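You operate a simulated robot arm through the tools that you are given. There is no shell and no other tool.

The job below is to be done with a simulated robot arm. You get a single attempt, and the scene is never put back.

## Task
Set the controls near the top of the bench. At the end: the silver nut on the wheel with the green ring is turned to tight; the gold nut on the wheel with the yellow ring is turned to tight; the silver nut on the wheel with the blue ring is turned to tight; the gold nut on the wheel with the blue ring is turned to tight; whatever was shut is shut again. Leave all else as you found it, and nothing knocked over.

The check looks at the end state, three seconds after you hand in, the way a careful person would. Anything else that was tipped, shoved, dropped, spilled or broken makes it a failure.

## Robot
A 7-joint arm with a two-finger gripper, fixed in place. Base frame: the origin is at the foot of the arm, x ahead of it, y to its left, z up; the work surface is at about z = 0. Lengths are in m, angles in degrees, forces in N, time in s.
With the tool pointing down near the work surface it reaches from about 0.22 to 0.56 m from the base axis. Its first joint turns from -166.0 to 166.0 degrees. Payload 1.2 kg.
Tool frame: the origin (TCP) lies between the finger pads and is the grasp point; the fingertips stand 0.022 m ahead of it; z points along the fingers, y is the line along which they close. The gripper opens to 0.092 m. The gripper's body begins 0.065 m behind the TCP.
Orientation is told as [roll, pitch, yaw] about the base's x, y, z axes, in that order, counted from this pose: with the fingers straight down and closing along the base's y, the tool's x points along the base's -x, its y along +y and its z along -z.

## Interface
- The arm moves only by the tool apply_moves. Its argument "steps" is a list of rows, each an object (a shift or turn left out is 0, a gripper value left out holds the last) with "translation": the shift along the tool's x, y, z in units of 200 mm (1.0 is 200 mm), a list of three; "angular": the turn, a rotation vector about the tool's x, y, z in units of 180 degrees (1.0 is 180 degrees), a list of three; "jaw": the finger opening in m, from 0 to 0.092. In form: [{"translation": [x, y, z], "angular": [rx, ry, rz], "jaw": jaw}, ...]. A call has 1 to 20 rows; each row is the pose to reach, as a shift and turn from the pose commanded when the call began, along the tool's axes at that moment. A call with a number of a shift or a turn outside -1 to 1 is refused whole. Rows are played at 5 a second. More than 0.05 m and 8.6 degrees between two rows, or a gripper value outside its range, and nothing of the call is played. Where a pose cannot be reached the arm comes as near as it can. A force on the tool above 40 N (or 10 N above the force at the start of the call, whichever is more), or a blocked arm, ends the call early, and 0.2 s more pass. The fingers move at their own pace and stop on an object; they squeeze with about 21 N. The grip force told is the motor's: it shows also when the fingers shut on nothing. Time passes only in rows, and 0.2 s behind the last, so rows that repeat a pose let the fingers close. The reply holds the time, the measured pose of the TCP, the force on the tool along the base axes, the opening and the grip force, in the units named above and with some noise, with the torque about the TCP (base axes, N m) and any sound that the robot's microphone picked up.
- Cameras (640 x 400 px; columns grow to the right, rows downward): "scene" is fixed at [0.049, -0.651, 0.5552]; the picture's right is [0.94, -0.35, 0.00], its down [-0.23, -0.61, -0.76] and it looks along [0.27, 0.71, -0.65] (base axes); focal length 309 px, centre (320, 200). "wrist" rides on the gripper at [0.071, 0.019, -0.102] in the tool frame; the picture's right is [-0.26, 0.97, 0.00], its down [-0.75, -0.20, -0.63] and it looks along [-0.60, -0.16, 0.78] (tool axes); focal length 280 px, centre (320, 200). There is no depth. A picture from a camera that has moved, and an enlarged one, comes with that camera's place and axes in the base frame and with its lens.
- snapshot(camera): a new picture of that camera. The clock stands still meanwhile.
- close_up(camera, box): a new picture of the part [left, top, right, bottom] of that camera's present view, enlarged. The clock stands still meanwhile.
- close_job(): hands the job in; it is judged then, once.

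Nothing tells you positions but the pictures and the camera data. Unless the task says otherwise, let go and move clear before handing in.

The tools are called after "Emit:" by a JSON object that holds its "method" and its "body". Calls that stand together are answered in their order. apply_moves: Moves the arm, as the interface text tells. Its arguments: {"type":"object","properties":{"steps":{"type":"array","items":{"type":"object","properties":{"translation":{"type":"array","items":{"type":"number"}},"angular":{"type":"array","items":{"type":"number"}},"jaw":{"type":"number"}}}}},"required":["steps"]} The other tools are called the same way: snapshot (camera) takes a picture; close_up (camera, box) takes an enlarged picture of a part of a camera's view; close_job () hands the job in.

At the start:

```text
t: 0.0
ee_pos: [0.2004, -0.273, 0.2935]
ee_rot: [0.1, 0.1, 0.0]
ft_force: [1.0, -0.1, 0.7]
moment: [-0.01, -0.03, 0.02]
gripper_width: 0.0922
finger_force: 0.1
```

scene: 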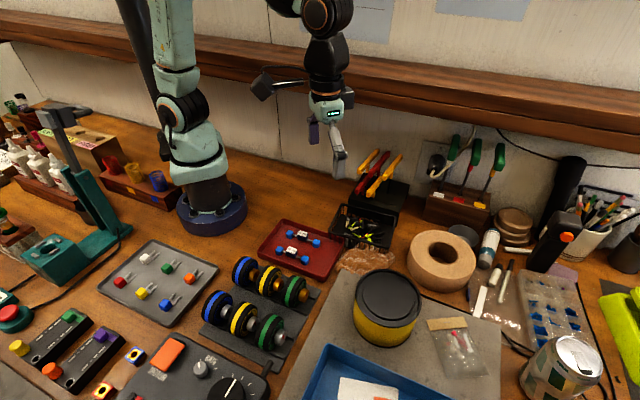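
wrist: 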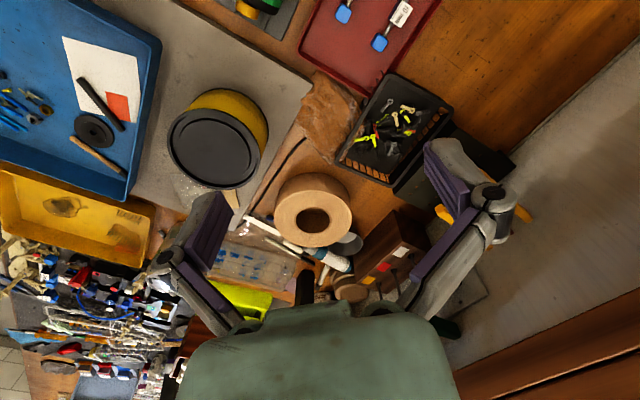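

I see a bench with many things; the coloured wheels (blue, yellow, green rings) sit near the middle of the scene picture at about (260, 300). First I will take enlarged views to find the nuts and what is shut.

Emit:
{"method": "close_up", "body": {"camera": "scene", "box": [180, 230, 340, 360]}}

Emit:
{"method": "close_up", "body": {"camera": "scene", "box": [0, 220, 320, 400]}}

Emit:
{"method": "close_up", "body": {"camera": "scene", "box": [240, 120, 480, 280]}}

Emit:
{"method": "close_up", "body": {"camera": "scene", "box": [0, 80, 240, 260]}}

```text
3.08 times, centred on (260, 295) of scene
camera zoom: at [0.049, -0.651, 0.5552], right [0.94, -0.35, 0.0], down [-0.23, -0.61, -0.76], along [0.27, 0.71, -0.65], focal length 950 px, centre (505, -92)
```

zoom: 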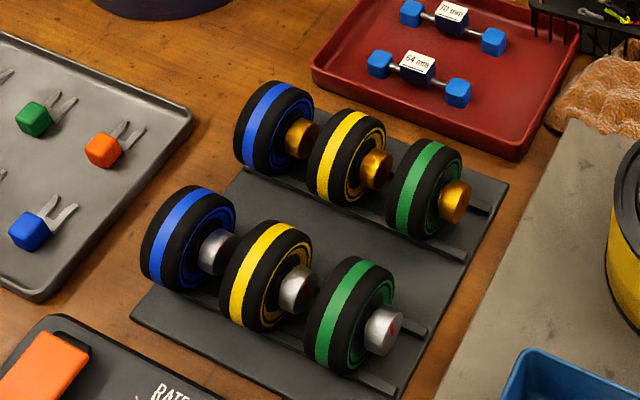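

```text
2.00 times, centred on (160, 310) of scene
camera zoom: at [0.049, -0.651, 0.5552], right [0.94, -0.35, 0.0], down [-0.23, -0.61, -0.76], along [0.27, 0.71, -0.65], focal length 618 px, centre (640, -20)
```

zoom: 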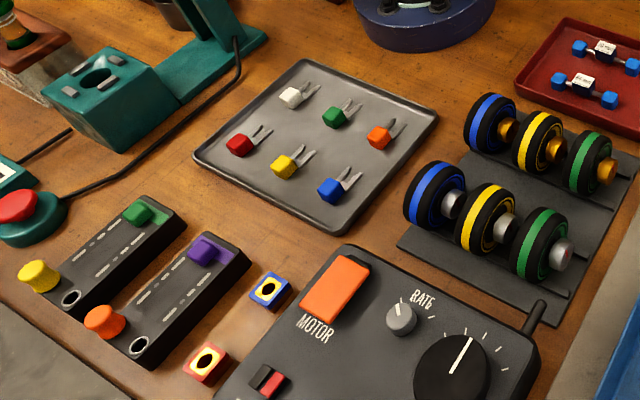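

```text
2.50 times, centred on (360, 200) of scene
camera zoom: at [0.049, -0.651, 0.5552], right [0.94, -0.35, 0.0], down [-0.23, -0.61, -0.76], along [0.27, 0.71, -0.65], focal length 772 px, centre (220, 200)
```

zoom: 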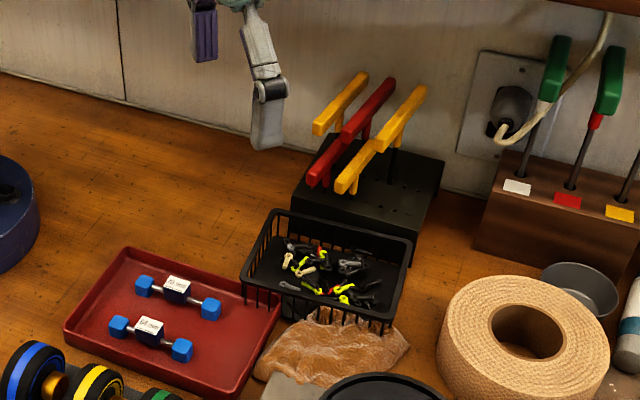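

```text
2.22 times, centred on (120, 170) of scene
camera zoom: at [0.049, -0.651, 0.5552], right [0.94, -0.35, 0.0], down [-0.23, -0.61, -0.76], along [0.27, 0.71, -0.65], focal length 686 px, centre (764, 267)
```

zoom: 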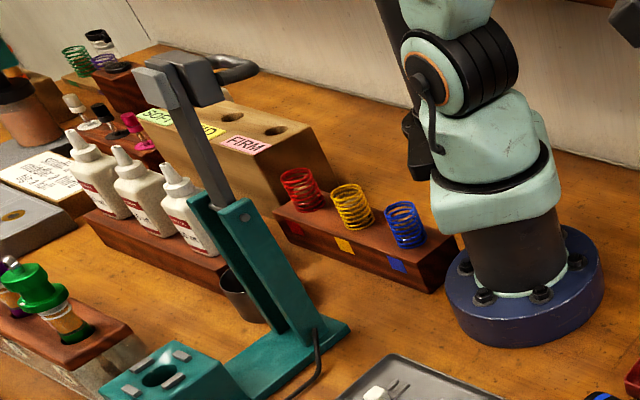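

The front row of wheels carries silver nuts and the back row gold ones. I will enlarge further to see the marks on the nuts and the rack, and check the other parts of the bench.

Emit:
{"method": "close_up", "body": {"camera": "scene", "box": [195, 280, 295, 350]}}

Emit:
{"method": "close_up", "body": {"camera": "scene", "box": [225, 245, 325, 315]}}

Emit:
{"method": "close_up", "body": {"camera": "scene", "box": [400, 120, 640, 270]}}

Emit:
{"method": "close_up", "body": {"camera": "scene", "box": [400, 250, 640, 400]}}

Emit:
{"method": "close_up", "body": {"camera": "scene", "box": [0, 280, 200, 400]}}

```text
5.71 times, centred on (245, 315) of scene
camera zoom: at [0.049, -0.651, 0.5552], right [0.94, -0.35, 0.0], down [-0.23, -0.61, -0.76], along [0.27, 0.71, -0.65], focal length 1764 px, centre (749, -457)
```

zoom: 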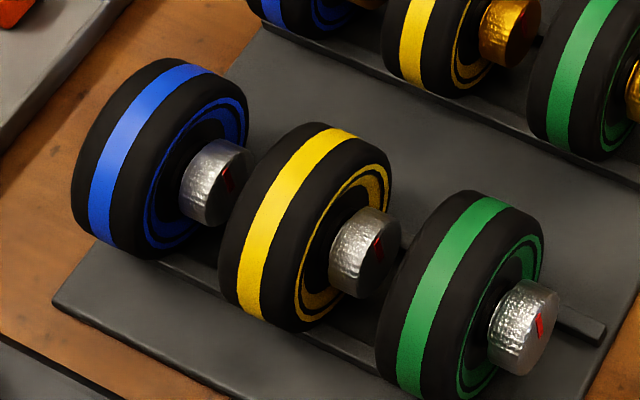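

```text
5.71 times, centred on (275, 280) of scene
camera zoom: at [0.049, -0.651, 0.5552], right [0.94, -0.35, 0.0], down [-0.23, -0.61, -0.76], along [0.27, 0.71, -0.65], focal length 1764 px, centre (577, -257)
```

zoom: 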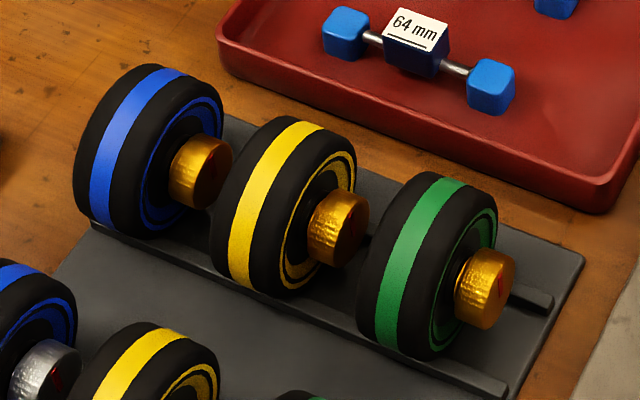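

```text
2.67 times, centred on (520, 195) of scene
camera zoom: at [0.049, -0.651, 0.5552], right [0.94, -0.35, 0.0], down [-0.23, -0.61, -0.76], along [0.27, 0.71, -0.65], focal length 824 px, centre (-213, 213)
```

zoom: 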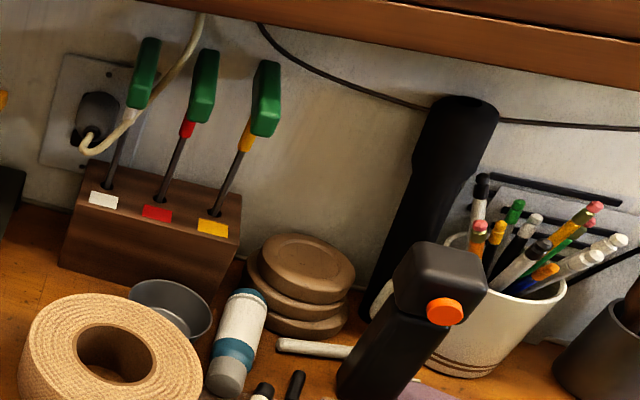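

```text
2.67 times, centred on (520, 325) of scene
camera zoom: at [0.049, -0.651, 0.5552], right [0.94, -0.35, 0.0], down [-0.23, -0.61, -0.76], along [0.27, 0.71, -0.65], focal length 824 px, centre (-213, -133)
```

zoom: 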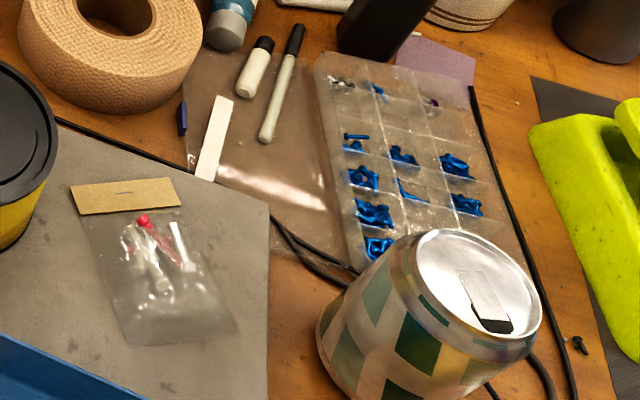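

```text
3.20 times, centred on (100, 340) of scene
camera zoom: at [0.049, -0.651, 0.5552], right [0.94, -0.35, 0.0], down [-0.23, -0.61, -0.76], along [0.27, 0.71, -0.65], focal length 988 px, centre (1024, -248)
```

zoom: 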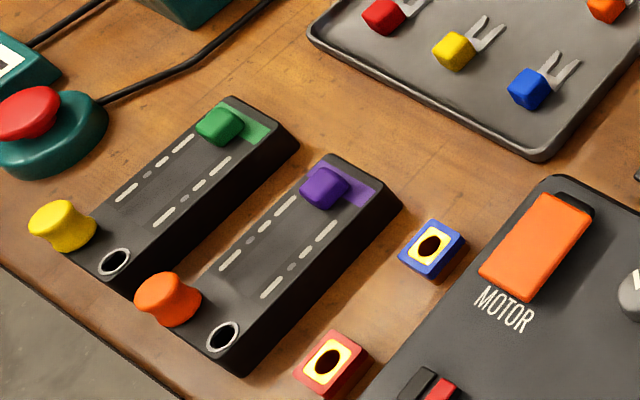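

The nuts stick out sideways from the wheels and carry a red mark on the end face. I will turn the tool about its vertical axis at the present height (well clear of everything), so the wrist camera looks at the nut faces.

Emit:
{"method": "apply_moves", "body": {"steps": [{"angular": [0, 0, -0.0444]}, {"angular": [0, 0, -0.0888]}, {"angular": [0, 0, -0.1332]}, {"angular": [0, 0, -0.1776]}, {"angular": [0, 0, -0.222]}, {"angular": [0, 0, -0.2664]}, {"angular": [0, 0, -0.3108]}, {"angular": [0, 0, -0.3552]}, {"angular": [0, 0, -0.3996]}, {"angular": [0, 0, -0.444]}, {"angular": [0, 0, -0.4884]}, {"angular": [0, 0, -0.5328]}, {"angular": [0, 0, -0.5772]}, {"angular": [0, 0, -0.6216]}, {"angular": [0, 0, -0.666]}, {"angular": [0, 0, -0.7104]}, {"angular": [0, 0, -0.7548]}, {"angular": [0, 0, -0.8]}]}}

Emit:
{"method": "snapshot", "body": {"camera": "wrist"}}

Emit:
{"method": "snapshot", "body": {"camera": "scene"}}

```text
t: 3.8
ee_pos: [0.2005, -0.2727, 0.293]
ee_rot: [0.0, 0.0, 144.1]
ft_force: [0.4, -0.5, 0.1]
moment: [0.02, -0.01, -0.01]
gripper_width: 0.092
finger_force: 0.0
```

```text
taken
camera wrist: at [0.2466, -0.3297, 0.395], right [-0.78, -0.63, 0.0], down [-0.49, 0.61, 0.62], along [-0.39, 0.49, -0.78], focal length 280 px, centre (320, 200)
```

wrist: 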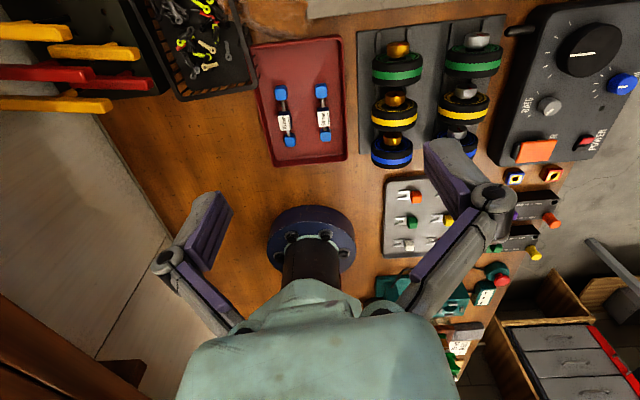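

```text
taken
```

scene: 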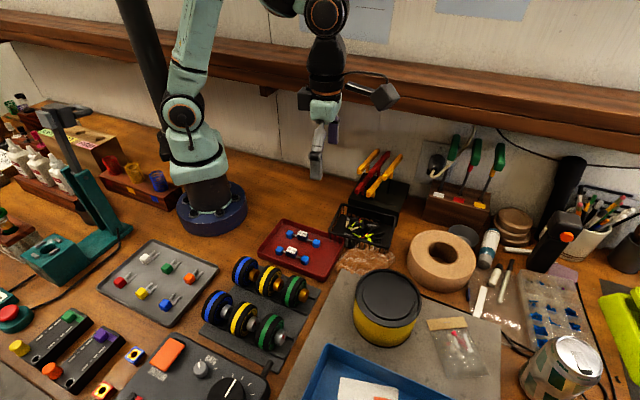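

The tool reached yaw 144. The wheel rows run along about -45° in the base frame (gold nuts near (0.06,-0.26), (0.10,-0.30), (0.14,-0.34); silver near (-0.005,-0.32), (0.035,-0.36), (0.074,-0.40)). I now move to a viewpoint facing the nuts.

Emit:
{"method": "apply_moves", "body": {"steps": [{"translation": [0.037, 0.145, 0.0775], "angular": [0, 0, 0.01]}, {"translation": [0.074, 0.29, 0.155], "angular": [0, 0, 0.02]}, {"translation": [0.111, 0.435, 0.2325], "angular": [0, 0, 0.03]}, {"translation": [0.148, 0.58, 0.31], "angular": [0, 0, 0.04]}, {"translation": [0.185, 0.726, 0.3875], "angular": [0, 0, 0.05]}, {"translation": [0.222, 0.871, 0.465], "angular": [0, 0, 0.05]}]}}

Emit:
{"method": "snapshot", "body": {"camera": "wrist"}}

Emit:
{"method": "snapshot", "body": {"camera": "scene"}}

```text
t: 5.2
ee_pos: [0.134, -0.4395, 0.2012]
ee_rot: [0.0, 0.0, 135.1]
ft_force: [-0.3, 0.4, -0.6]
moment: [-0.01, 0.0, -0.01]
gripper_width: 0.0921
finger_force: 0.1
```

```text
taken
camera wrist: at [0.1701, -0.5037, 0.3024], right [-0.87, -0.5, 0.0], down [-0.39, 0.68, 0.62], along [-0.31, 0.54, -0.78], focal length 280 px, centre (320, 200)
```

wrist: 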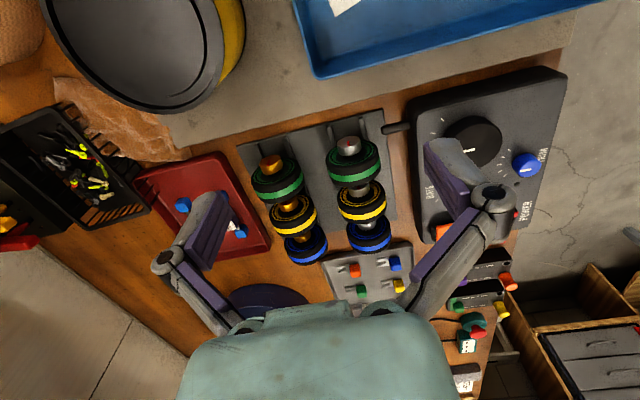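

```text
taken
```

scene: 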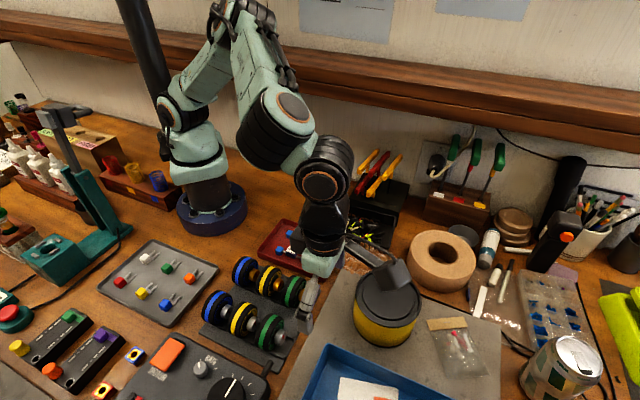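

The wrist camera now looks at the wheels from their nut side (upside down in the picture). I enlarge it.

Emit:
{"method": "close_up", "body": {"camera": "wrist", "box": [240, 110, 400, 210]}}

Emit:
{"method": "close_up", "body": {"camera": "wrist", "box": [240, 180, 400, 280]}}

Emit:
{"method": "close_up", "body": {"camera": "scene", "box": [190, 240, 330, 360]}}

```text
4.00 times, centred on (320, 160) of wrist
camera zoom: at [0.1701, -0.5037, 0.3024], right [-0.87, -0.5, 0.0], down [-0.39, 0.68, 0.62], along [-0.31, 0.54, -0.78], focal length 1122 px, centre (320, 360)
```

zoom: 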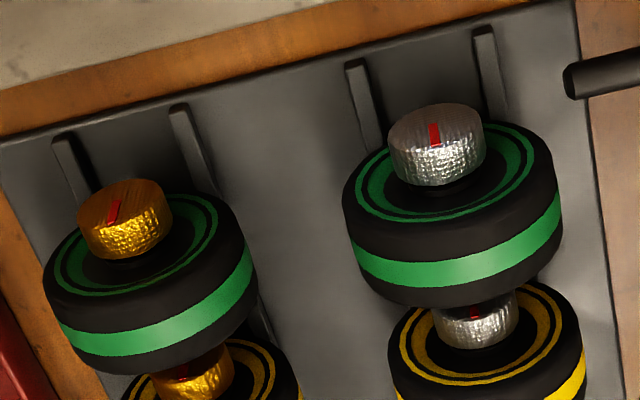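

```text
4.00 times, centred on (320, 230) of wrist
camera zoom: at [0.1701, -0.5037, 0.3024], right [-0.87, -0.5, 0.0], down [-0.39, 0.68, 0.62], along [-0.31, 0.54, -0.78], focal length 1122 px, centre (320, 80)
```

zoom: 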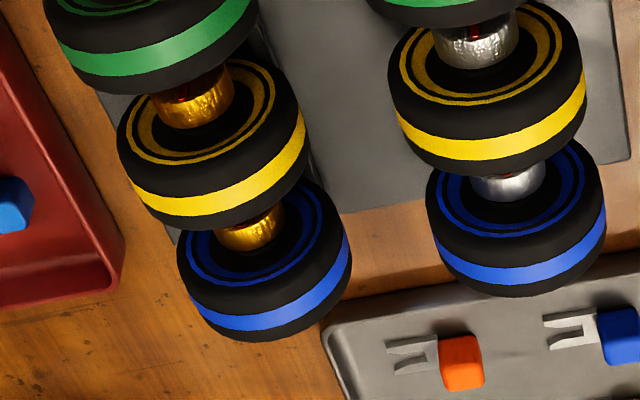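

```text
3.33 times, centred on (260, 300) of scene
camera zoom: at [0.049, -0.651, 0.5552], right [0.94, -0.35, 0.0], down [-0.23, -0.61, -0.76], along [0.27, 0.71, -0.65], focal length 1029 px, centre (520, -133)
```

zoom: 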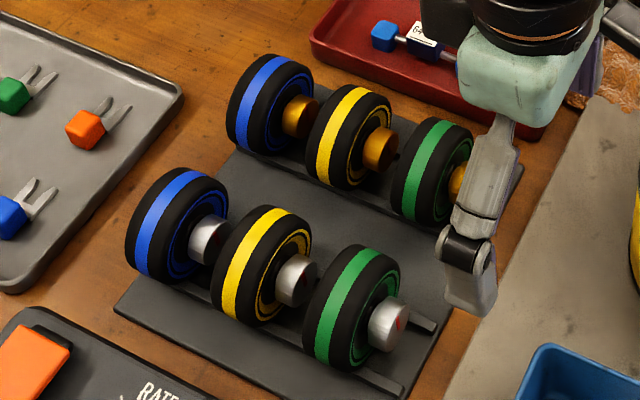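

The wheels lie in two rows on rails; each nut has a red mark on its face. I take higher zooms of each nut to read the marks and fix their positions.

Emit:
{"method": "close_up", "body": {"camera": "wrist", "box": [320, 125, 384, 165]}}

Emit:
{"method": "close_up", "body": {"camera": "wrist", "box": [245, 145, 309, 185]}}

Emit:
{"method": "close_up", "body": {"camera": "wrist", "box": [330, 170, 394, 210]}}

Emit:
{"method": "close_up", "body": {"camera": "wrist", "box": [260, 185, 324, 225]}}

```text
10.00 times, centred on (352, 145) of wrist
camera zoom: at [0.1701, -0.5037, 0.3024], right [-0.87, -0.5, 0.0], down [-0.39, 0.68, 0.62], along [-0.31, 0.54, -0.78], focal length 2804 px, centre (0, 750)
```

zoom: 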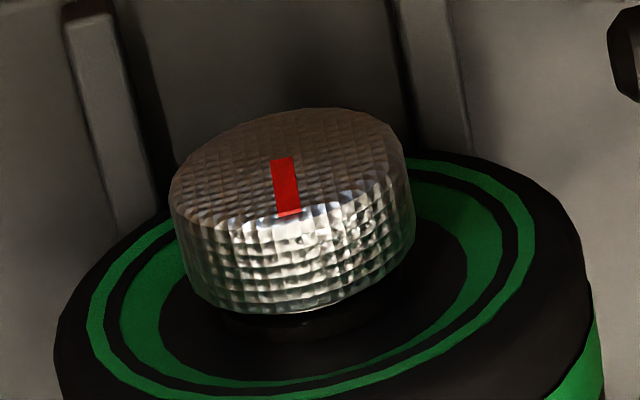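

```text
10.00 times, centred on (277, 165) of wrist
camera zoom: at [0.1701, -0.5037, 0.3024], right [-0.87, -0.5, 0.0], down [-0.39, 0.68, 0.62], along [-0.31, 0.54, -0.78], focal length 2804 px, centre (750, 550)
```

zoom: 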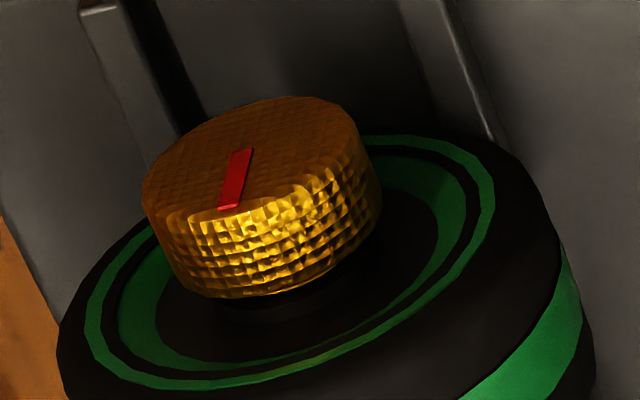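

```text
10.00 times, centred on (362, 190) of wrist
camera zoom: at [0.1701, -0.5037, 0.3024], right [-0.87, -0.5, 0.0], down [-0.39, 0.68, 0.62], along [-0.31, 0.54, -0.78], focal length 2804 px, centre (-100, 300)
```

zoom: 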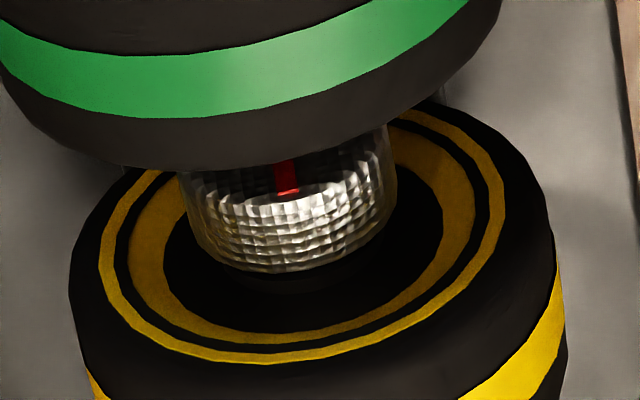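

```text
10.00 times, centred on (292, 205) of wrist
camera zoom: at [0.1701, -0.5037, 0.3024], right [-0.87, -0.5, 0.0], down [-0.39, 0.68, 0.62], along [-0.31, 0.54, -0.78], focal length 2804 px, centre (600, 150)
```

zoom: 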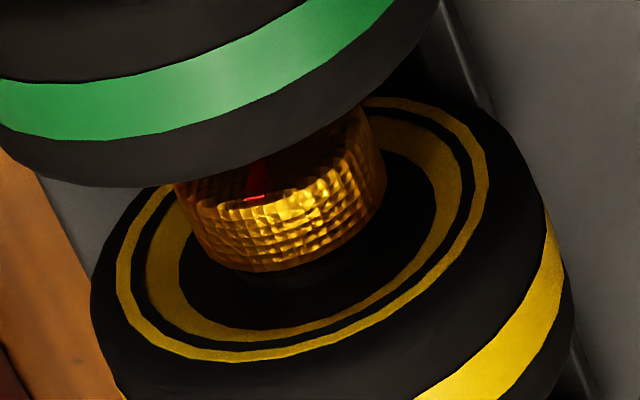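

All visible marks point straight up at the moment (loose, I take it), nuts are about 25 mm across and 13 mm long, axis around z = 0.04. Now a straight-down view above the rack to measure the gaps between wheels.

Emit:
{"method": "apply_moves", "body": {"steps": [{"translation": [-0.114, -0.031, 0.021], "angular": [0, 0.0418, 0]}, {"translation": [-0.228, -0.062, 0.042], "angular": [0, 0.0836, 0]}, {"translation": [-0.343, -0.093, 0.063], "angular": [0, 0.1254, 0]}, {"translation": [-0.457, -0.124, 0.084], "angular": [0, 0.1672, 0]}, {"translation": [-0.571, -0.155, 0.105], "angular": [0, 0.209, 0]}, {"translation": [-0.571, -0.155, 0.105], "angular": [0, 0.209, 0]}]}}

Emit:
{"method": "snapshot", "body": {"camera": "wrist"}}

```text
t: 6.6
ee_pos: [0.2322, -0.4083, 0.2092]
ee_rot: [0.0, 37.6, 135.0]
ft_force: [0.0, -0.8, 1.0]
moment: [-0.01, 0.01, -0.02]
gripper_width: 0.092
finger_force: 0.0
out of reach, approached as far as the arm can: row 2, 3, 4, 5, 6
```

```text
taken
camera wrist: at [0.2139, -0.4191, 0.3328], right [-0.83, -0.53, -0.16], down [-0.54, 0.84, 0.04], along [0.11, 0.12, -0.99], focal length 280 px, centre (320, 200)
```

wrist: 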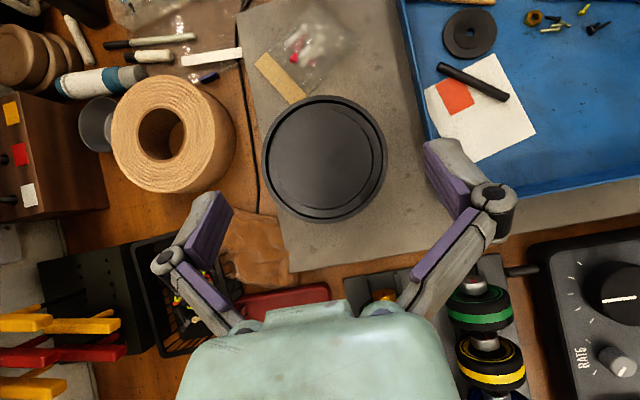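

That tilt was out of reach so close to the base, so the arm stopped off to one side. I undo the tilt and will look again from an upright pose.

Emit:
{"method": "apply_moves", "body": {"steps": [{"angular": [0, -0.0418, 0]}, {"angular": [0, -0.0836, 0]}, {"angular": [0, -0.1254, 0]}, {"angular": [0, -0.1672, 0]}, {"angular": [0, -0.209, 0]}, {"angular": [0, -0.209, 0]}]}}

Emit:
{"method": "snapshot", "body": {"camera": "wrist"}}

```text
t: 8.0
ee_pos: [0.2308, -0.4111, 0.2115]
ee_rot: [0.0, 0.1, 135.1]
ft_force: [0.4, 0.1, -0.4]
moment: [0.03, -0.01, -0.01]
gripper_width: 0.0918
finger_force: 0.0
```

```text
taken
camera wrist: at [0.2669, -0.4742, 0.3126], right [-0.87, -0.5, 0.0], down [-0.39, 0.68, 0.62], along [-0.31, 0.54, -0.78], focal length 280 px, centre (320, 200)
```

wrist: 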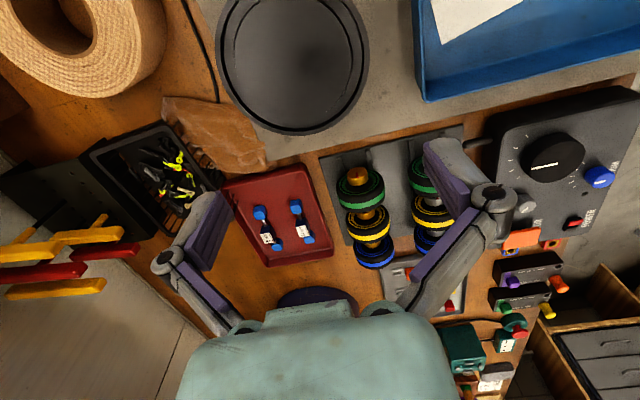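

I'm back upright. I now turn by 90° to view the rows from their side, so that the gaps between nuts and next wheels can be measured.

Emit:
{"method": "apply_moves", "body": {"steps": [{"translation": [-0.082, 0.06, 0.0256], "angular": [0, 0, 0.0417]}, {"translation": [-0.164, 0.12, 0.0512], "angular": [0, 0, 0.0833]}, {"translation": [-0.246, 0.18, 0.0769], "angular": [0, 0, 0.125]}, {"translation": [-0.328, 0.24, 0.1025], "angular": [0, 0, 0.1667]}, {"translation": [-0.41, 0.3, 0.128], "angular": [0, 0, 0.2083]}, {"translation": [-0.492, 0.36, 0.154], "angular": [0, 0, 0.25]}, {"translation": [-0.574, 0.42, 0.179], "angular": [0, 0, 0.2917]}, {"translation": [-0.656, 0.48, 0.205], "angular": [0, 0, 0.3333]}, {"translation": [-0.738, 0.54, 0.231], "angular": [0, 0, 0.375]}, {"translation": [-0.82, 0.6, 0.256], "angular": [0, 0, 0.4167]}, {"translation": [-0.902, 0.66, 0.282], "angular": [0, 0, 0.4583]}, {"translation": [-0.984, 0.72, 0.3075], "angular": [0, 0, 0.5]}]}}

Emit:
{"method": "snapshot", "body": {"camera": "wrist"}}

```text
t: 10.6
ee_pos: [-0.0116, -0.3732, 0.148]
ee_rot: [-0.1, 0.0, 44.9]
ft_force: [0.5, -0.1, 0.1]
moment: [-0.02, -0.01, 0.01]
gripper_width: 0.0922
finger_force: 0.1
```

```text
taken
camera wrist: at [-0.0752, -0.4102, 0.2502], right [-0.5, 0.87, 0.0], down [0.68, 0.39, 0.62], along [0.54, 0.31, -0.78], focal length 280 px, centre (320, 200)
```

wrist: 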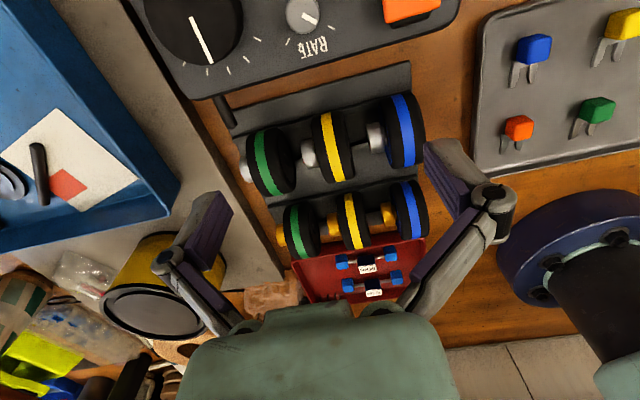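

Emit:
{"method": "close_up", "body": {"camera": "wrist", "box": [230, 80, 438, 210]}}

Emit:
{"method": "close_up", "body": {"camera": "wrist", "box": [265, 165, 441, 275]}}

Emit:
{"method": "close_up", "body": {"camera": "wrist", "box": [300, 90, 428, 170]}}

```text
3.08 times, centred on (334, 145) of wrist
camera zoom: at [-0.0752, -0.4102, 0.2502], right [-0.5, 0.87, 0.0], down [0.68, 0.39, 0.62], along [0.54, 0.31, -0.78], focal length 863 px, centre (277, 369)
```

zoom: 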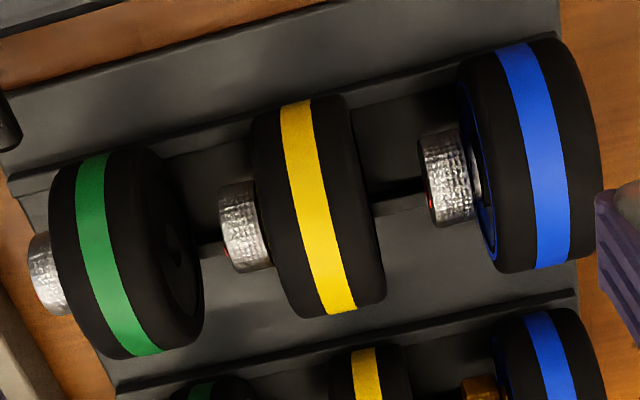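

```text
3.64 times, centred on (353, 220) of wrist
camera zoom: at [-0.0752, -0.4102, 0.2502], right [-0.5, 0.87, 0.0], down [0.68, 0.39, 0.62], along [0.54, 0.31, -0.78], focal length 1020 px, centre (200, 127)
```

zoom: 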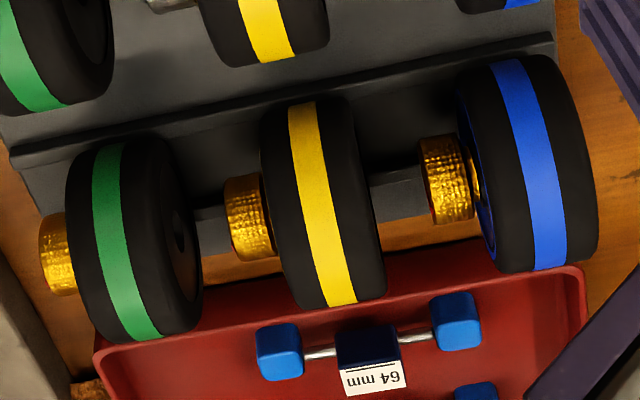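

```text
5.00 times, centred on (364, 130) of wrist
camera zoom: at [-0.0752, -0.4102, 0.2502], right [-0.5, 0.87, 0.0], down [0.68, 0.39, 0.62], along [0.54, 0.31, -0.78], focal length 1402 px, centre (100, 550)
```

zoom: 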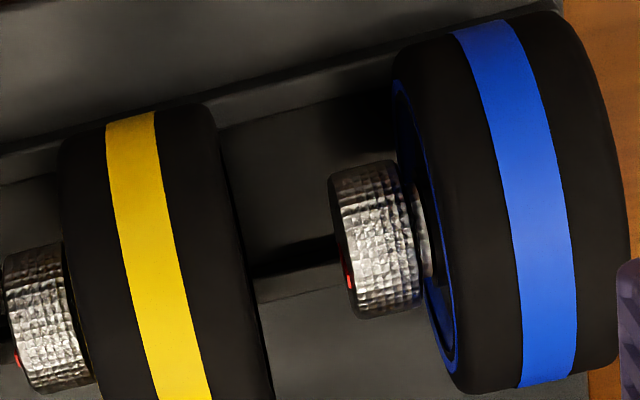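

From the side, the gap from each nut-side wheel face to the next wheel is about 27 mm; nut centres lie on two lines: silver v≈-0.231, gold v≈-0.1445 (v=(x+y)/√2), u≈0.220/0.2765/0.333 (u=(x−y)/√2), axis z≈0.04. I turn back to yaw 135 above the silver nut of the green wheel at about (0.075,-0.401).

Emit:
{"method": "apply_moves", "body": {"steps": [{"translation": [-0.0174, -0.0334, 0], "angular": [0, 0, -0.0417], "jaw": 0.06}, {"translation": [-0.0348, -0.0669, 0], "angular": [0, 0, -0.0833]}, {"translation": [-0.0523, -0.1003, 0], "angular": [0, 0, -0.125]}, {"translation": [-0.0697, -0.1338, 0], "angular": [0, 0, -0.1667]}, {"translation": [-0.0871, -0.1672, 0], "angular": [0, 0, -0.2083]}, {"translation": [-0.1045, -0.2007, 0], "angular": [0, 0, -0.25]}, {"translation": [-0.1219, -0.2341, 0], "angular": [0, 0, -0.2917]}, {"translation": [-0.1393, -0.2675, 0], "angular": [0, 0, -0.3333]}, {"translation": [-0.1568, -0.301, 0], "angular": [0, 0, -0.375]}, {"translation": [-0.1742, -0.3344, 0], "angular": [0, 0, -0.4167]}, {"translation": [-0.1916, -0.3679, 0], "angular": [0, 0, -0.4583]}, {"translation": [-0.209, -0.4013, 0], "angular": [0, 0, -0.5]}, {"translation": [-0.209, -0.4013, 0], "angular": [0, 0, -0.5]}]}}

Emit:
{"method": "snapshot", "body": {"camera": "wrist"}}

Emit:
{"method": "snapshot", "body": {"camera": "scene"}}

```text
t: 13.4
ee_pos: [0.089, -0.4092, 0.1603]
ee_rot: [0.0, -0.2, 135.0]
ft_force: [0.7, -0.4, 0.3]
moment: [0.0, -0.01, -0.02]
gripper_width: 0.0601
finger_force: 0.0
out of reach, approached as far as the arm can: row 12, 13
```

```text
taken
camera wrist: at [0.1263, -0.4732, 0.2616], right [-0.87, -0.5, 0.0], down [-0.39, 0.68, 0.63], along [-0.31, 0.54, -0.78], focal length 280 px, centre (320, 200)
```

wrist: 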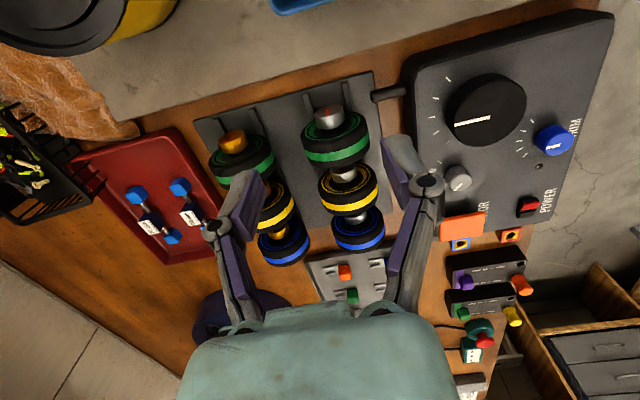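

```text
taken
```

scene: 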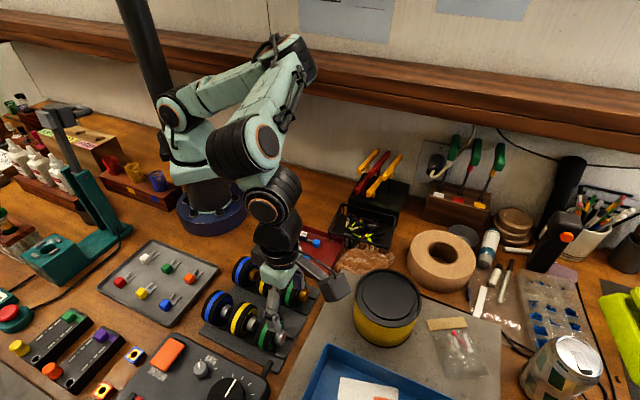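

Yaw 135 runs into a joint limit there, so I'll use the opposite yaw of -45 (camera on the other side) for working on the nuts. Turning back by 180° in two calls at safe height.

Emit:
{"method": "apply_moves", "body": {"steps": [{"angular": [0, 0, 0.0417]}, {"angular": [0, 0, 0.0833]}, {"angular": [0, 0, 0.125]}, {"angular": [0, 0, 0.1667]}, {"angular": [0, 0, 0.2083]}, {"angular": [0, 0, 0.25]}, {"angular": [0, 0, 0.2917]}, {"angular": [0, 0, 0.3333]}, {"angular": [0, 0, 0.375]}, {"angular": [0, 0, 0.4167]}, {"angular": [0, 0, 0.4583]}, {"angular": [0, 0, 0.5]}]}}

Emit:
{"method": "apply_moves", "body": {"steps": [{"angular": [0, 0, 0.0417]}, {"angular": [0, 0, 0.0833]}, {"angular": [0, 0, 0.125]}, {"angular": [0, 0, 0.1667]}, {"angular": [0, 0, 0.2083]}, {"angular": [0, 0, 0.25]}, {"angular": [0, 0, 0.2917]}, {"angular": [0, 0, 0.3333]}, {"angular": [0, 0, 0.375]}, {"angular": [0, 0, 0.4167]}, {"angular": [0, 0, 0.4583]}, {"angular": [0, 0, 0.5]}]}}

Emit:
{"method": "snapshot", "body": {"camera": "wrist"}}

Emit:
{"method": "snapshot", "body": {"camera": "scene"}}

```text
t: 16.0
ee_pos: [0.0881, -0.4097, 0.1595]
ee_rot: [0.0, 0.0, 44.9]
ft_force: [0.0, 0.1, 0.9]
moment: [0.05, 0.0, -0.06]
gripper_width: 0.0601
finger_force: 0.1
```

```text
t: 18.6
ee_pos: [0.0892, -0.4099, 0.1602]
ee_rot: [0.0, 0.0, -45.1]
ft_force: [0.2, 0.4, 0.2]
moment: [-0.01, -0.01, -0.01]
gripper_width: 0.0599
finger_force: 0.2
```

```text
taken
camera wrist: at [0.0529, -0.3457, 0.2612], right [0.87, 0.5, 0.0], down [0.39, -0.68, 0.63], along [0.31, -0.54, -0.78], focal length 280 px, centre (320, 200)
```

wrist: 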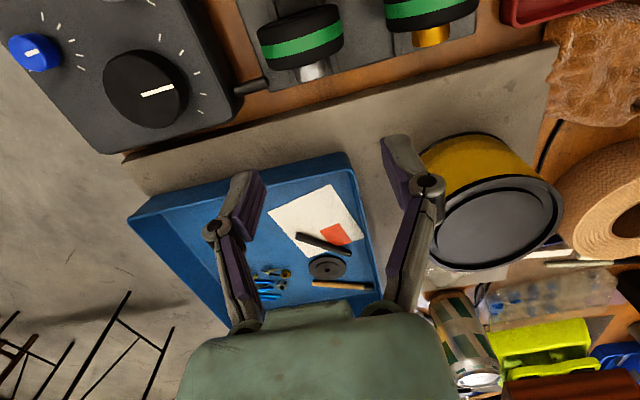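

```text
taken
```

scene: 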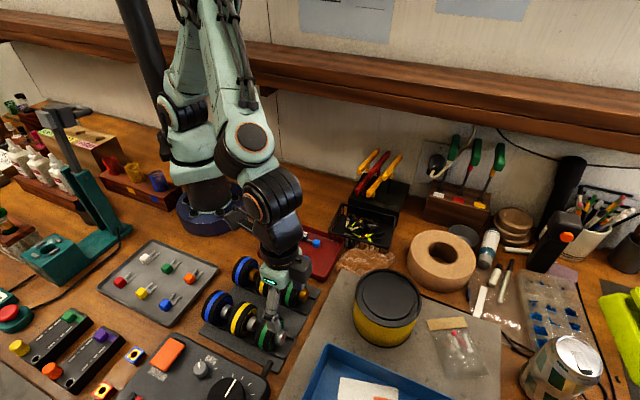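

Now at yaw -45. I take a close-up of the silver nut of the green wheel in this view to double-check its sideways position.

Emit:
{"method": "close_up", "body": {"camera": "wrist", "box": [250, 0, 378, 80]}}

Emit:
{"method": "close_up", "body": {"camera": "scene", "box": [190, 260, 318, 360]}}

```text
5.00 times, centred on (314, 40) of wrist
camera zoom: at [0.0529, -0.3457, 0.2612], right [0.87, 0.5, 0.0], down [0.39, -0.68, 0.63], along [0.31, -0.54, -0.78], focal length 1402 px, centre (350, 1000)
```

zoom: 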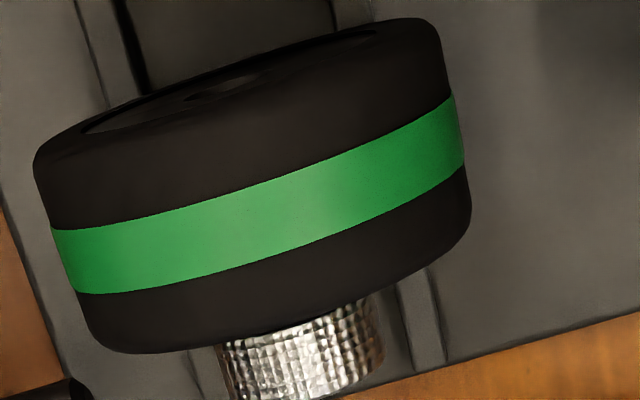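

```text
4.00 times, centred on (254, 310) of scene
camera zoom: at [0.049, -0.651, 0.5552], right [0.94, -0.35, 0.0], down [-0.23, -0.61, -0.76], along [0.27, 0.71, -0.65], focal length 1235 px, centre (584, -240)
```

zoom: 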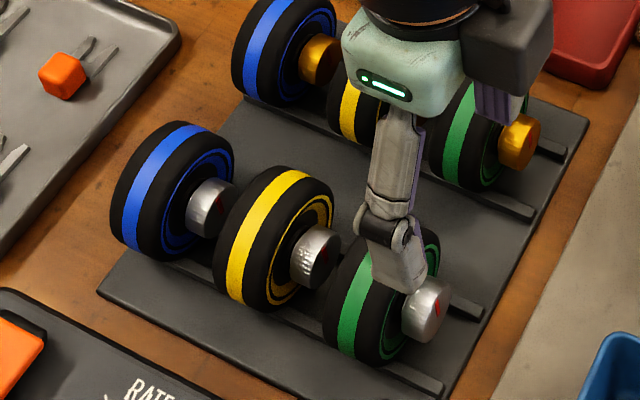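

The nut's line is at v≈-0.229 here. I move over it and down to z≈0.10 to check the alignment visually before going around it.

Emit:
{"method": "apply_moves", "body": {"steps": [{"translation": [0.042, -0.006, 0.1], "jaw": 0.055}, {"translation": [0.0845, -0.0115, 0.2]}, {"translation": [0.0845, -0.0115, 0.3]}, {"translation": [0.0845, -0.0115, 0.3]}]}}

Emit:
{"method": "snapshot", "body": {"camera": "wrist"}}

Emit:
{"method": "close_up", "body": {"camera": "scene", "box": [190, 240, 350, 365]}}

```text
t: 19.6
ee_pos: [0.0754, -0.3993, 0.1008]
ee_rot: [0.0, -0.1, -45.0]
ft_force: [-0.3, 0.1, -0.7]
moment: [-0.04, 0.02, 0.01]
gripper_width: 0.0549
finger_force: 0.0
```

```text
taken
camera wrist: at [0.0394, -0.3356, 0.202], right [0.87, 0.5, 0.0], down [0.39, -0.68, 0.63], along [0.31, -0.54, -0.78], focal length 280 px, centre (320, 200)
```

wrist: 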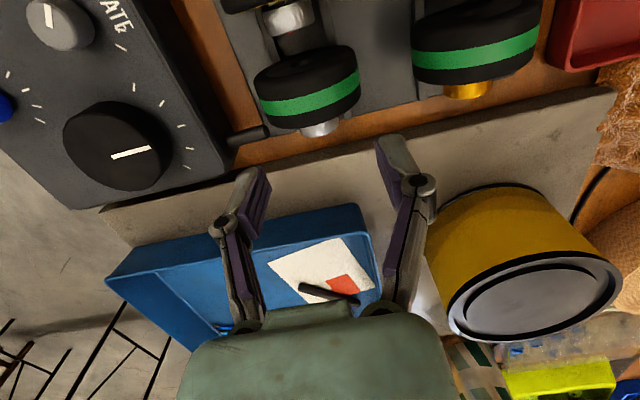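

```text
3.20 times, centred on (270, 302) of scene
camera zoom: at [0.049, -0.651, 0.5552], right [0.94, -0.35, 0.0], down [-0.23, -0.61, -0.76], along [0.27, 0.71, -0.65], focal length 988 px, centre (480, -128)
```

zoom: 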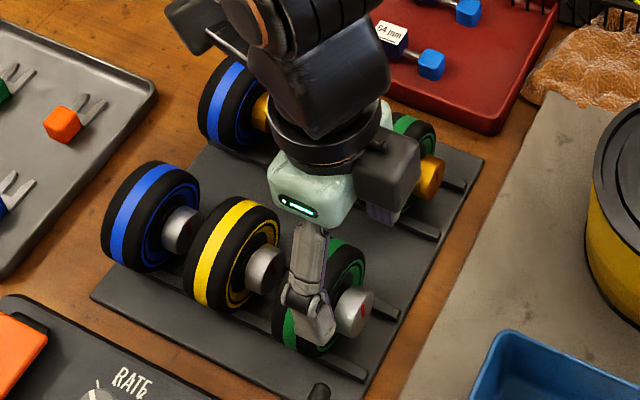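

Alignment looks right (nut sits centrally between the fingers in the picture). I lower the open fingers around the nut to TCP z≈0.048.

Emit:
{"method": "apply_moves", "body": {"steps": [{"translation": [0, 0, 0.08]}, {"translation": [0, 0, 0.16]}, {"translation": [0, 0, 0.22]}, {"translation": [0, 0, 0.264]}, {"translation": [0, 0, 0.264]}]}}

Emit:
{"method": "snapshot", "body": {"camera": "wrist"}}

Emit:
{"method": "close_up", "body": {"camera": "scene", "box": [210, 270, 338, 370]}}

```text
t: 20.8
ee_pos: [0.0767, -0.4008, 0.0483]
ee_rot: [-0.1, 0.0, -44.9]
ft_force: [-0.4, 0.6, 0.7]
moment: [-0.04, 0.03, -0.02]
gripper_width: 0.055
finger_force: 0.1
```

```text
taken
camera wrist: at [0.0402, -0.3358, 0.1492], right [0.87, 0.5, 0.0], down [0.39, -0.68, 0.63], along [0.31, -0.54, -0.78], focal length 280 px, centre (320, 200)
```

wrist: 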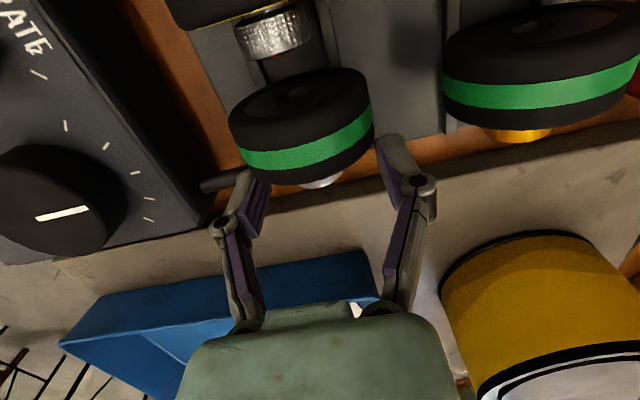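

```text
4.00 times, centred on (274, 320) of scene
camera zoom: at [0.049, -0.651, 0.5552], right [0.94, -0.35, 0.0], down [-0.23, -0.61, -0.76], along [0.27, 0.71, -0.65], focal length 1235 px, centre (504, -280)
```

zoom: 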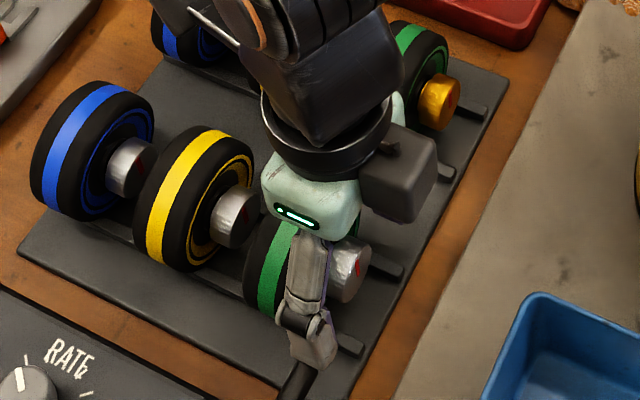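

The fingers straddle the nut without contact. Now I close on it and read the forces.

Emit:
{"method": "apply_moves", "body": {"steps": [{"jaw": 0.03}, {"jaw": 0.015}, {"jaw": 0.015}, {"jaw": 0.015}]}}

Emit:
{"method": "close_up", "body": {"camera": "scene", "box": [210, 270, 338, 370]}}

Emit:
{"method": "snapshot", "body": {"camera": "wrist"}}

```text
t: 21.8
ee_pos: [0.0768, -0.4001, 0.048]
ee_rot: [0.0, 0.0, -45.0]
ft_force: [-1.6, -2.5, 3.2]
moment: [0.0, 0.05, 0.09]
gripper_width: 0.0229
finger_force: 20.8
```

```text
4.00 times, centred on (274, 320) of scene
camera zoom: at [0.049, -0.651, 0.5552], right [0.94, -0.35, 0.0], down [-0.23, -0.61, -0.76], along [0.27, 0.71, -0.65], focal length 1235 px, centre (504, -280)
```

zoom: 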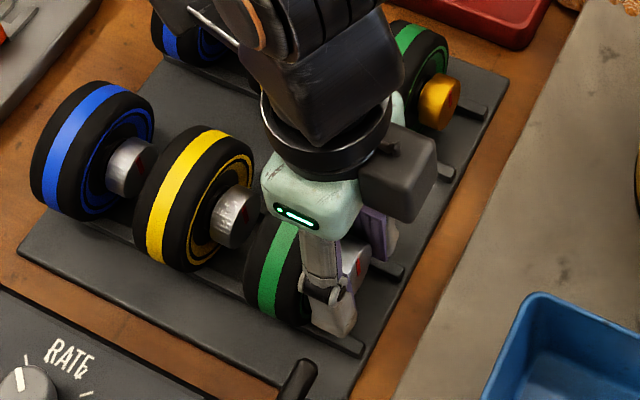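

```text
taken
camera wrist: at [0.0401, -0.3359, 0.1496], right [0.87, 0.5, 0.0], down [0.39, -0.68, 0.63], along [0.31, -0.54, -0.78], focal length 280 px, centre (320, 200)
```

wrist: 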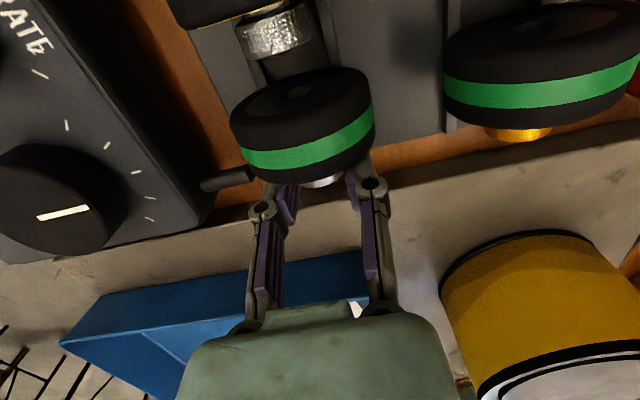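

The grip holds at 22.9 mm with only a few newtons sideways. I now turn the nut by 30° clockwise (seen from the nut's face), pivoting about the nut's axis.

Emit:
{"method": "apply_moves", "body": {"steps": [{"translation": [0, 0.00444, 0.00023], "angular": [0.0333, 0, 0]}, {"translation": [0, 0.00884, 0.00093], "angular": [0.0667, 0, 0]}, {"translation": [0, 0.01313, 0.00208], "angular": [0.1, 0, 0]}, {"translation": [0, 0.01729, 0.00367], "angular": [0.1333, 0, 0]}, {"translation": [0, 0.02125, 0.00569], "angular": [0.1667, 0, 0]}]}}

Emit:
{"method": "close_up", "body": {"camera": "scene", "box": [210, 270, 338, 370]}}

Emit:
{"method": "snapshot", "body": {"camera": "wrist"}}

```text
t: 23.0
ee_pos: [0.0785, -0.3971, 0.047]
ee_rot: [-30.0, 0.2, -44.9]
ft_force: [6.0, 0.9, 7.9]
moment: [0.06, 0.01, -0.03]
gripper_width: 0.0232
finger_force: 20.2
```

```text
4.00 times, centred on (274, 320) of scene
camera zoom: at [0.049, -0.651, 0.5552], right [0.94, -0.35, 0.0], down [-0.23, -0.61, -0.76], along [0.27, 0.71, -0.65], focal length 1235 px, centre (504, -280)
```

zoom: 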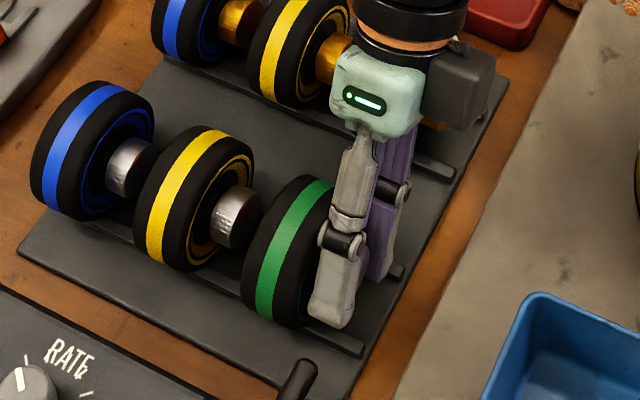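

```text
taken
camera wrist: at [0.0772, -0.2983, 0.1245], right [0.78, 0.41, -0.48], down [0.63, -0.43, 0.64], along [0.05, -0.8, -0.59], focal length 280 px, centre (320, 200)
```

wrist: 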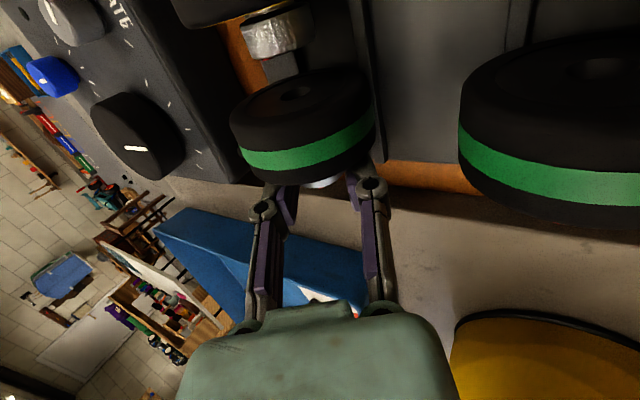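

The wheel stayed in place and the torque is low. I open the fingers and swing back to upright to see if the red mark has turned.

Emit:
{"method": "apply_moves", "body": {"steps": [{"jaw": 0.05}, {"jaw": 0.05}, {"translation": [0, -0.00444, 0.00023], "angular": [-0.0333, 0, 0]}, {"translation": [0, -0.00884, 0.00093], "angular": [-0.0667, 0, 0]}, {"translation": [0, -0.01313, 0.00208], "angular": [-0.1, 0, 0]}, {"translation": [0, -0.01729, 0.00367], "angular": [-0.1333, 0, 0]}, {"translation": [0, -0.02125, 0.00569], "angular": [-0.1667, 0, 0]}]}}

Emit:
{"method": "close_up", "body": {"camera": "scene", "box": [242, 310, 306, 360]}}

Emit:
{"method": "snapshot", "body": {"camera": "wrist"}}

```text
t: 24.6
ee_pos: [0.076, -0.3996, 0.047]
ee_rot: [0.1, -0.1, -44.9]
ft_force: [-0.6, -0.8, 1.0]
moment: [-0.04, -0.04, 0.01]
gripper_width: 0.0502
finger_force: 0.2
```

```text
8.00 times, centred on (274, 335) of scene
camera zoom: at [0.049, -0.651, 0.5552], right [0.94, -0.35, 0.0], down [-0.23, -0.61, -0.76], along [0.27, 0.71, -0.65], focal length 2470 px, centre (688, -880)
```

zoom: 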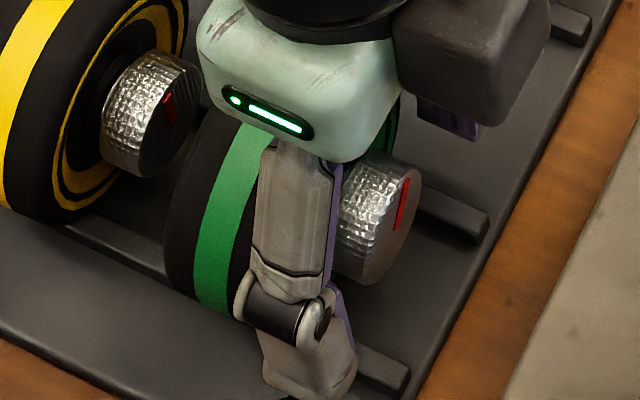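

```text
taken
camera wrist: at [0.0392, -0.3354, 0.149], right [0.87, 0.5, 0.0], down [0.39, -0.68, 0.62], along [0.31, -0.54, -0.78], focal length 280 px, centre (320, 200)
```

wrist: 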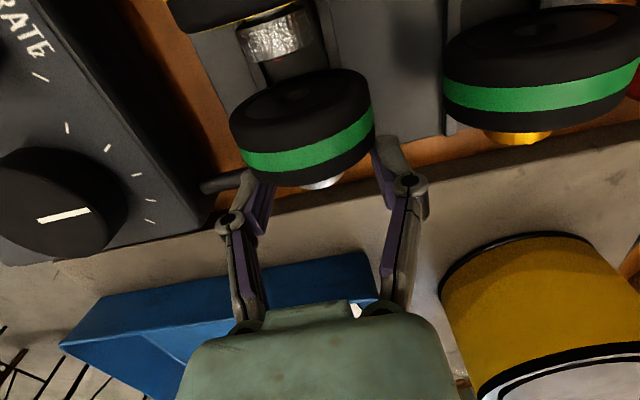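

The mark on the green wheel's silver nut has turned clockwise by about 30°, as wanted. I raise slightly so the fingertips keep clear of the rails, then tilt to -30° with open fingers for the next stroke.

Emit:
{"method": "apply_moves", "body": {"steps": [{"translation": [0, -0.005, -0.0275], "jaw": 0.038}, {"translation": [0, -0.0122, -0.0271], "angular": [-0.0333, 0, 0]}, {"translation": [0, -0.01935, -0.026], "angular": [-0.0667, 0, 0]}, {"translation": [0, -0.0263, -0.0241], "angular": [-0.1, 0, 0]}, {"translation": [0, -0.03305, -0.02155], "angular": [-0.1333, 0, 0]}, {"translation": [0, -0.0395, -0.01825], "angular": [-0.1667, 0, 0]}, {"translation": [0, -0.0395, -0.01825], "angular": [-0.1667, 0, 0]}]}}

Emit:
{"method": "close_up", "body": {"camera": "scene", "box": [210, 280, 338, 370]}}

Emit:
{"method": "snapshot", "body": {"camera": "wrist"}}

```text
t: 26.2
ee_pos: [0.0707, -0.4044, 0.0504]
ee_rot: [30.1, 0.0, -44.8]
ft_force: [0.0, 0.5, -0.3]
moment: [-0.03, 0.01, 0.0]
gripper_width: 0.0378
finger_force: 0.1
```

```text
4.44 times, centred on (274, 325) of scene
camera zoom: at [0.049, -0.651, 0.5552], right [0.94, -0.35, 0.0], down [-0.23, -0.61, -0.76], along [0.27, 0.71, -0.65], focal length 1372 px, centre (524, -356)
```

zoom: 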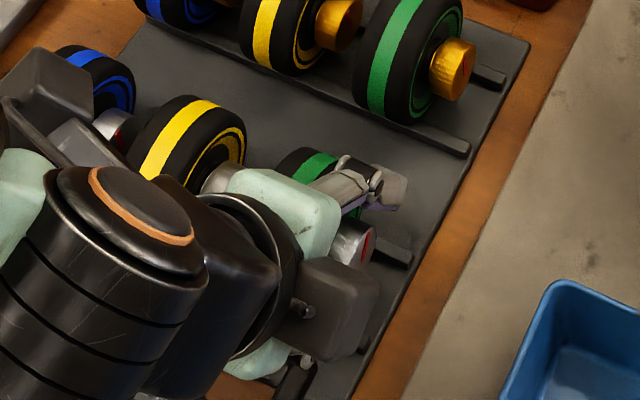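

```text
taken
camera wrist: at [-0.0038, -0.3789, 0.148], right [0.78, 0.41, 0.48], down [0.19, -0.88, 0.44], along [0.6, -0.25, -0.76], focal length 280 px, centre (320, 200)
```

wrist: 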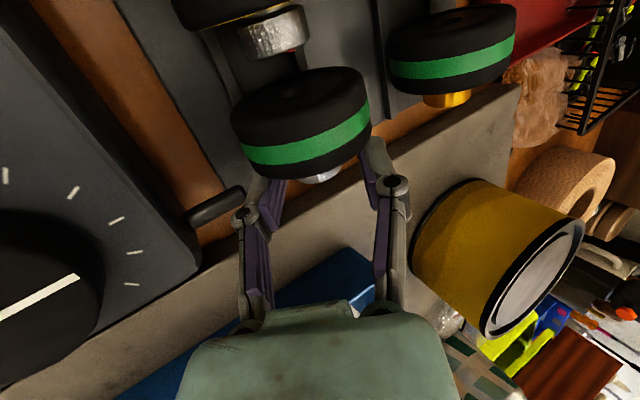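

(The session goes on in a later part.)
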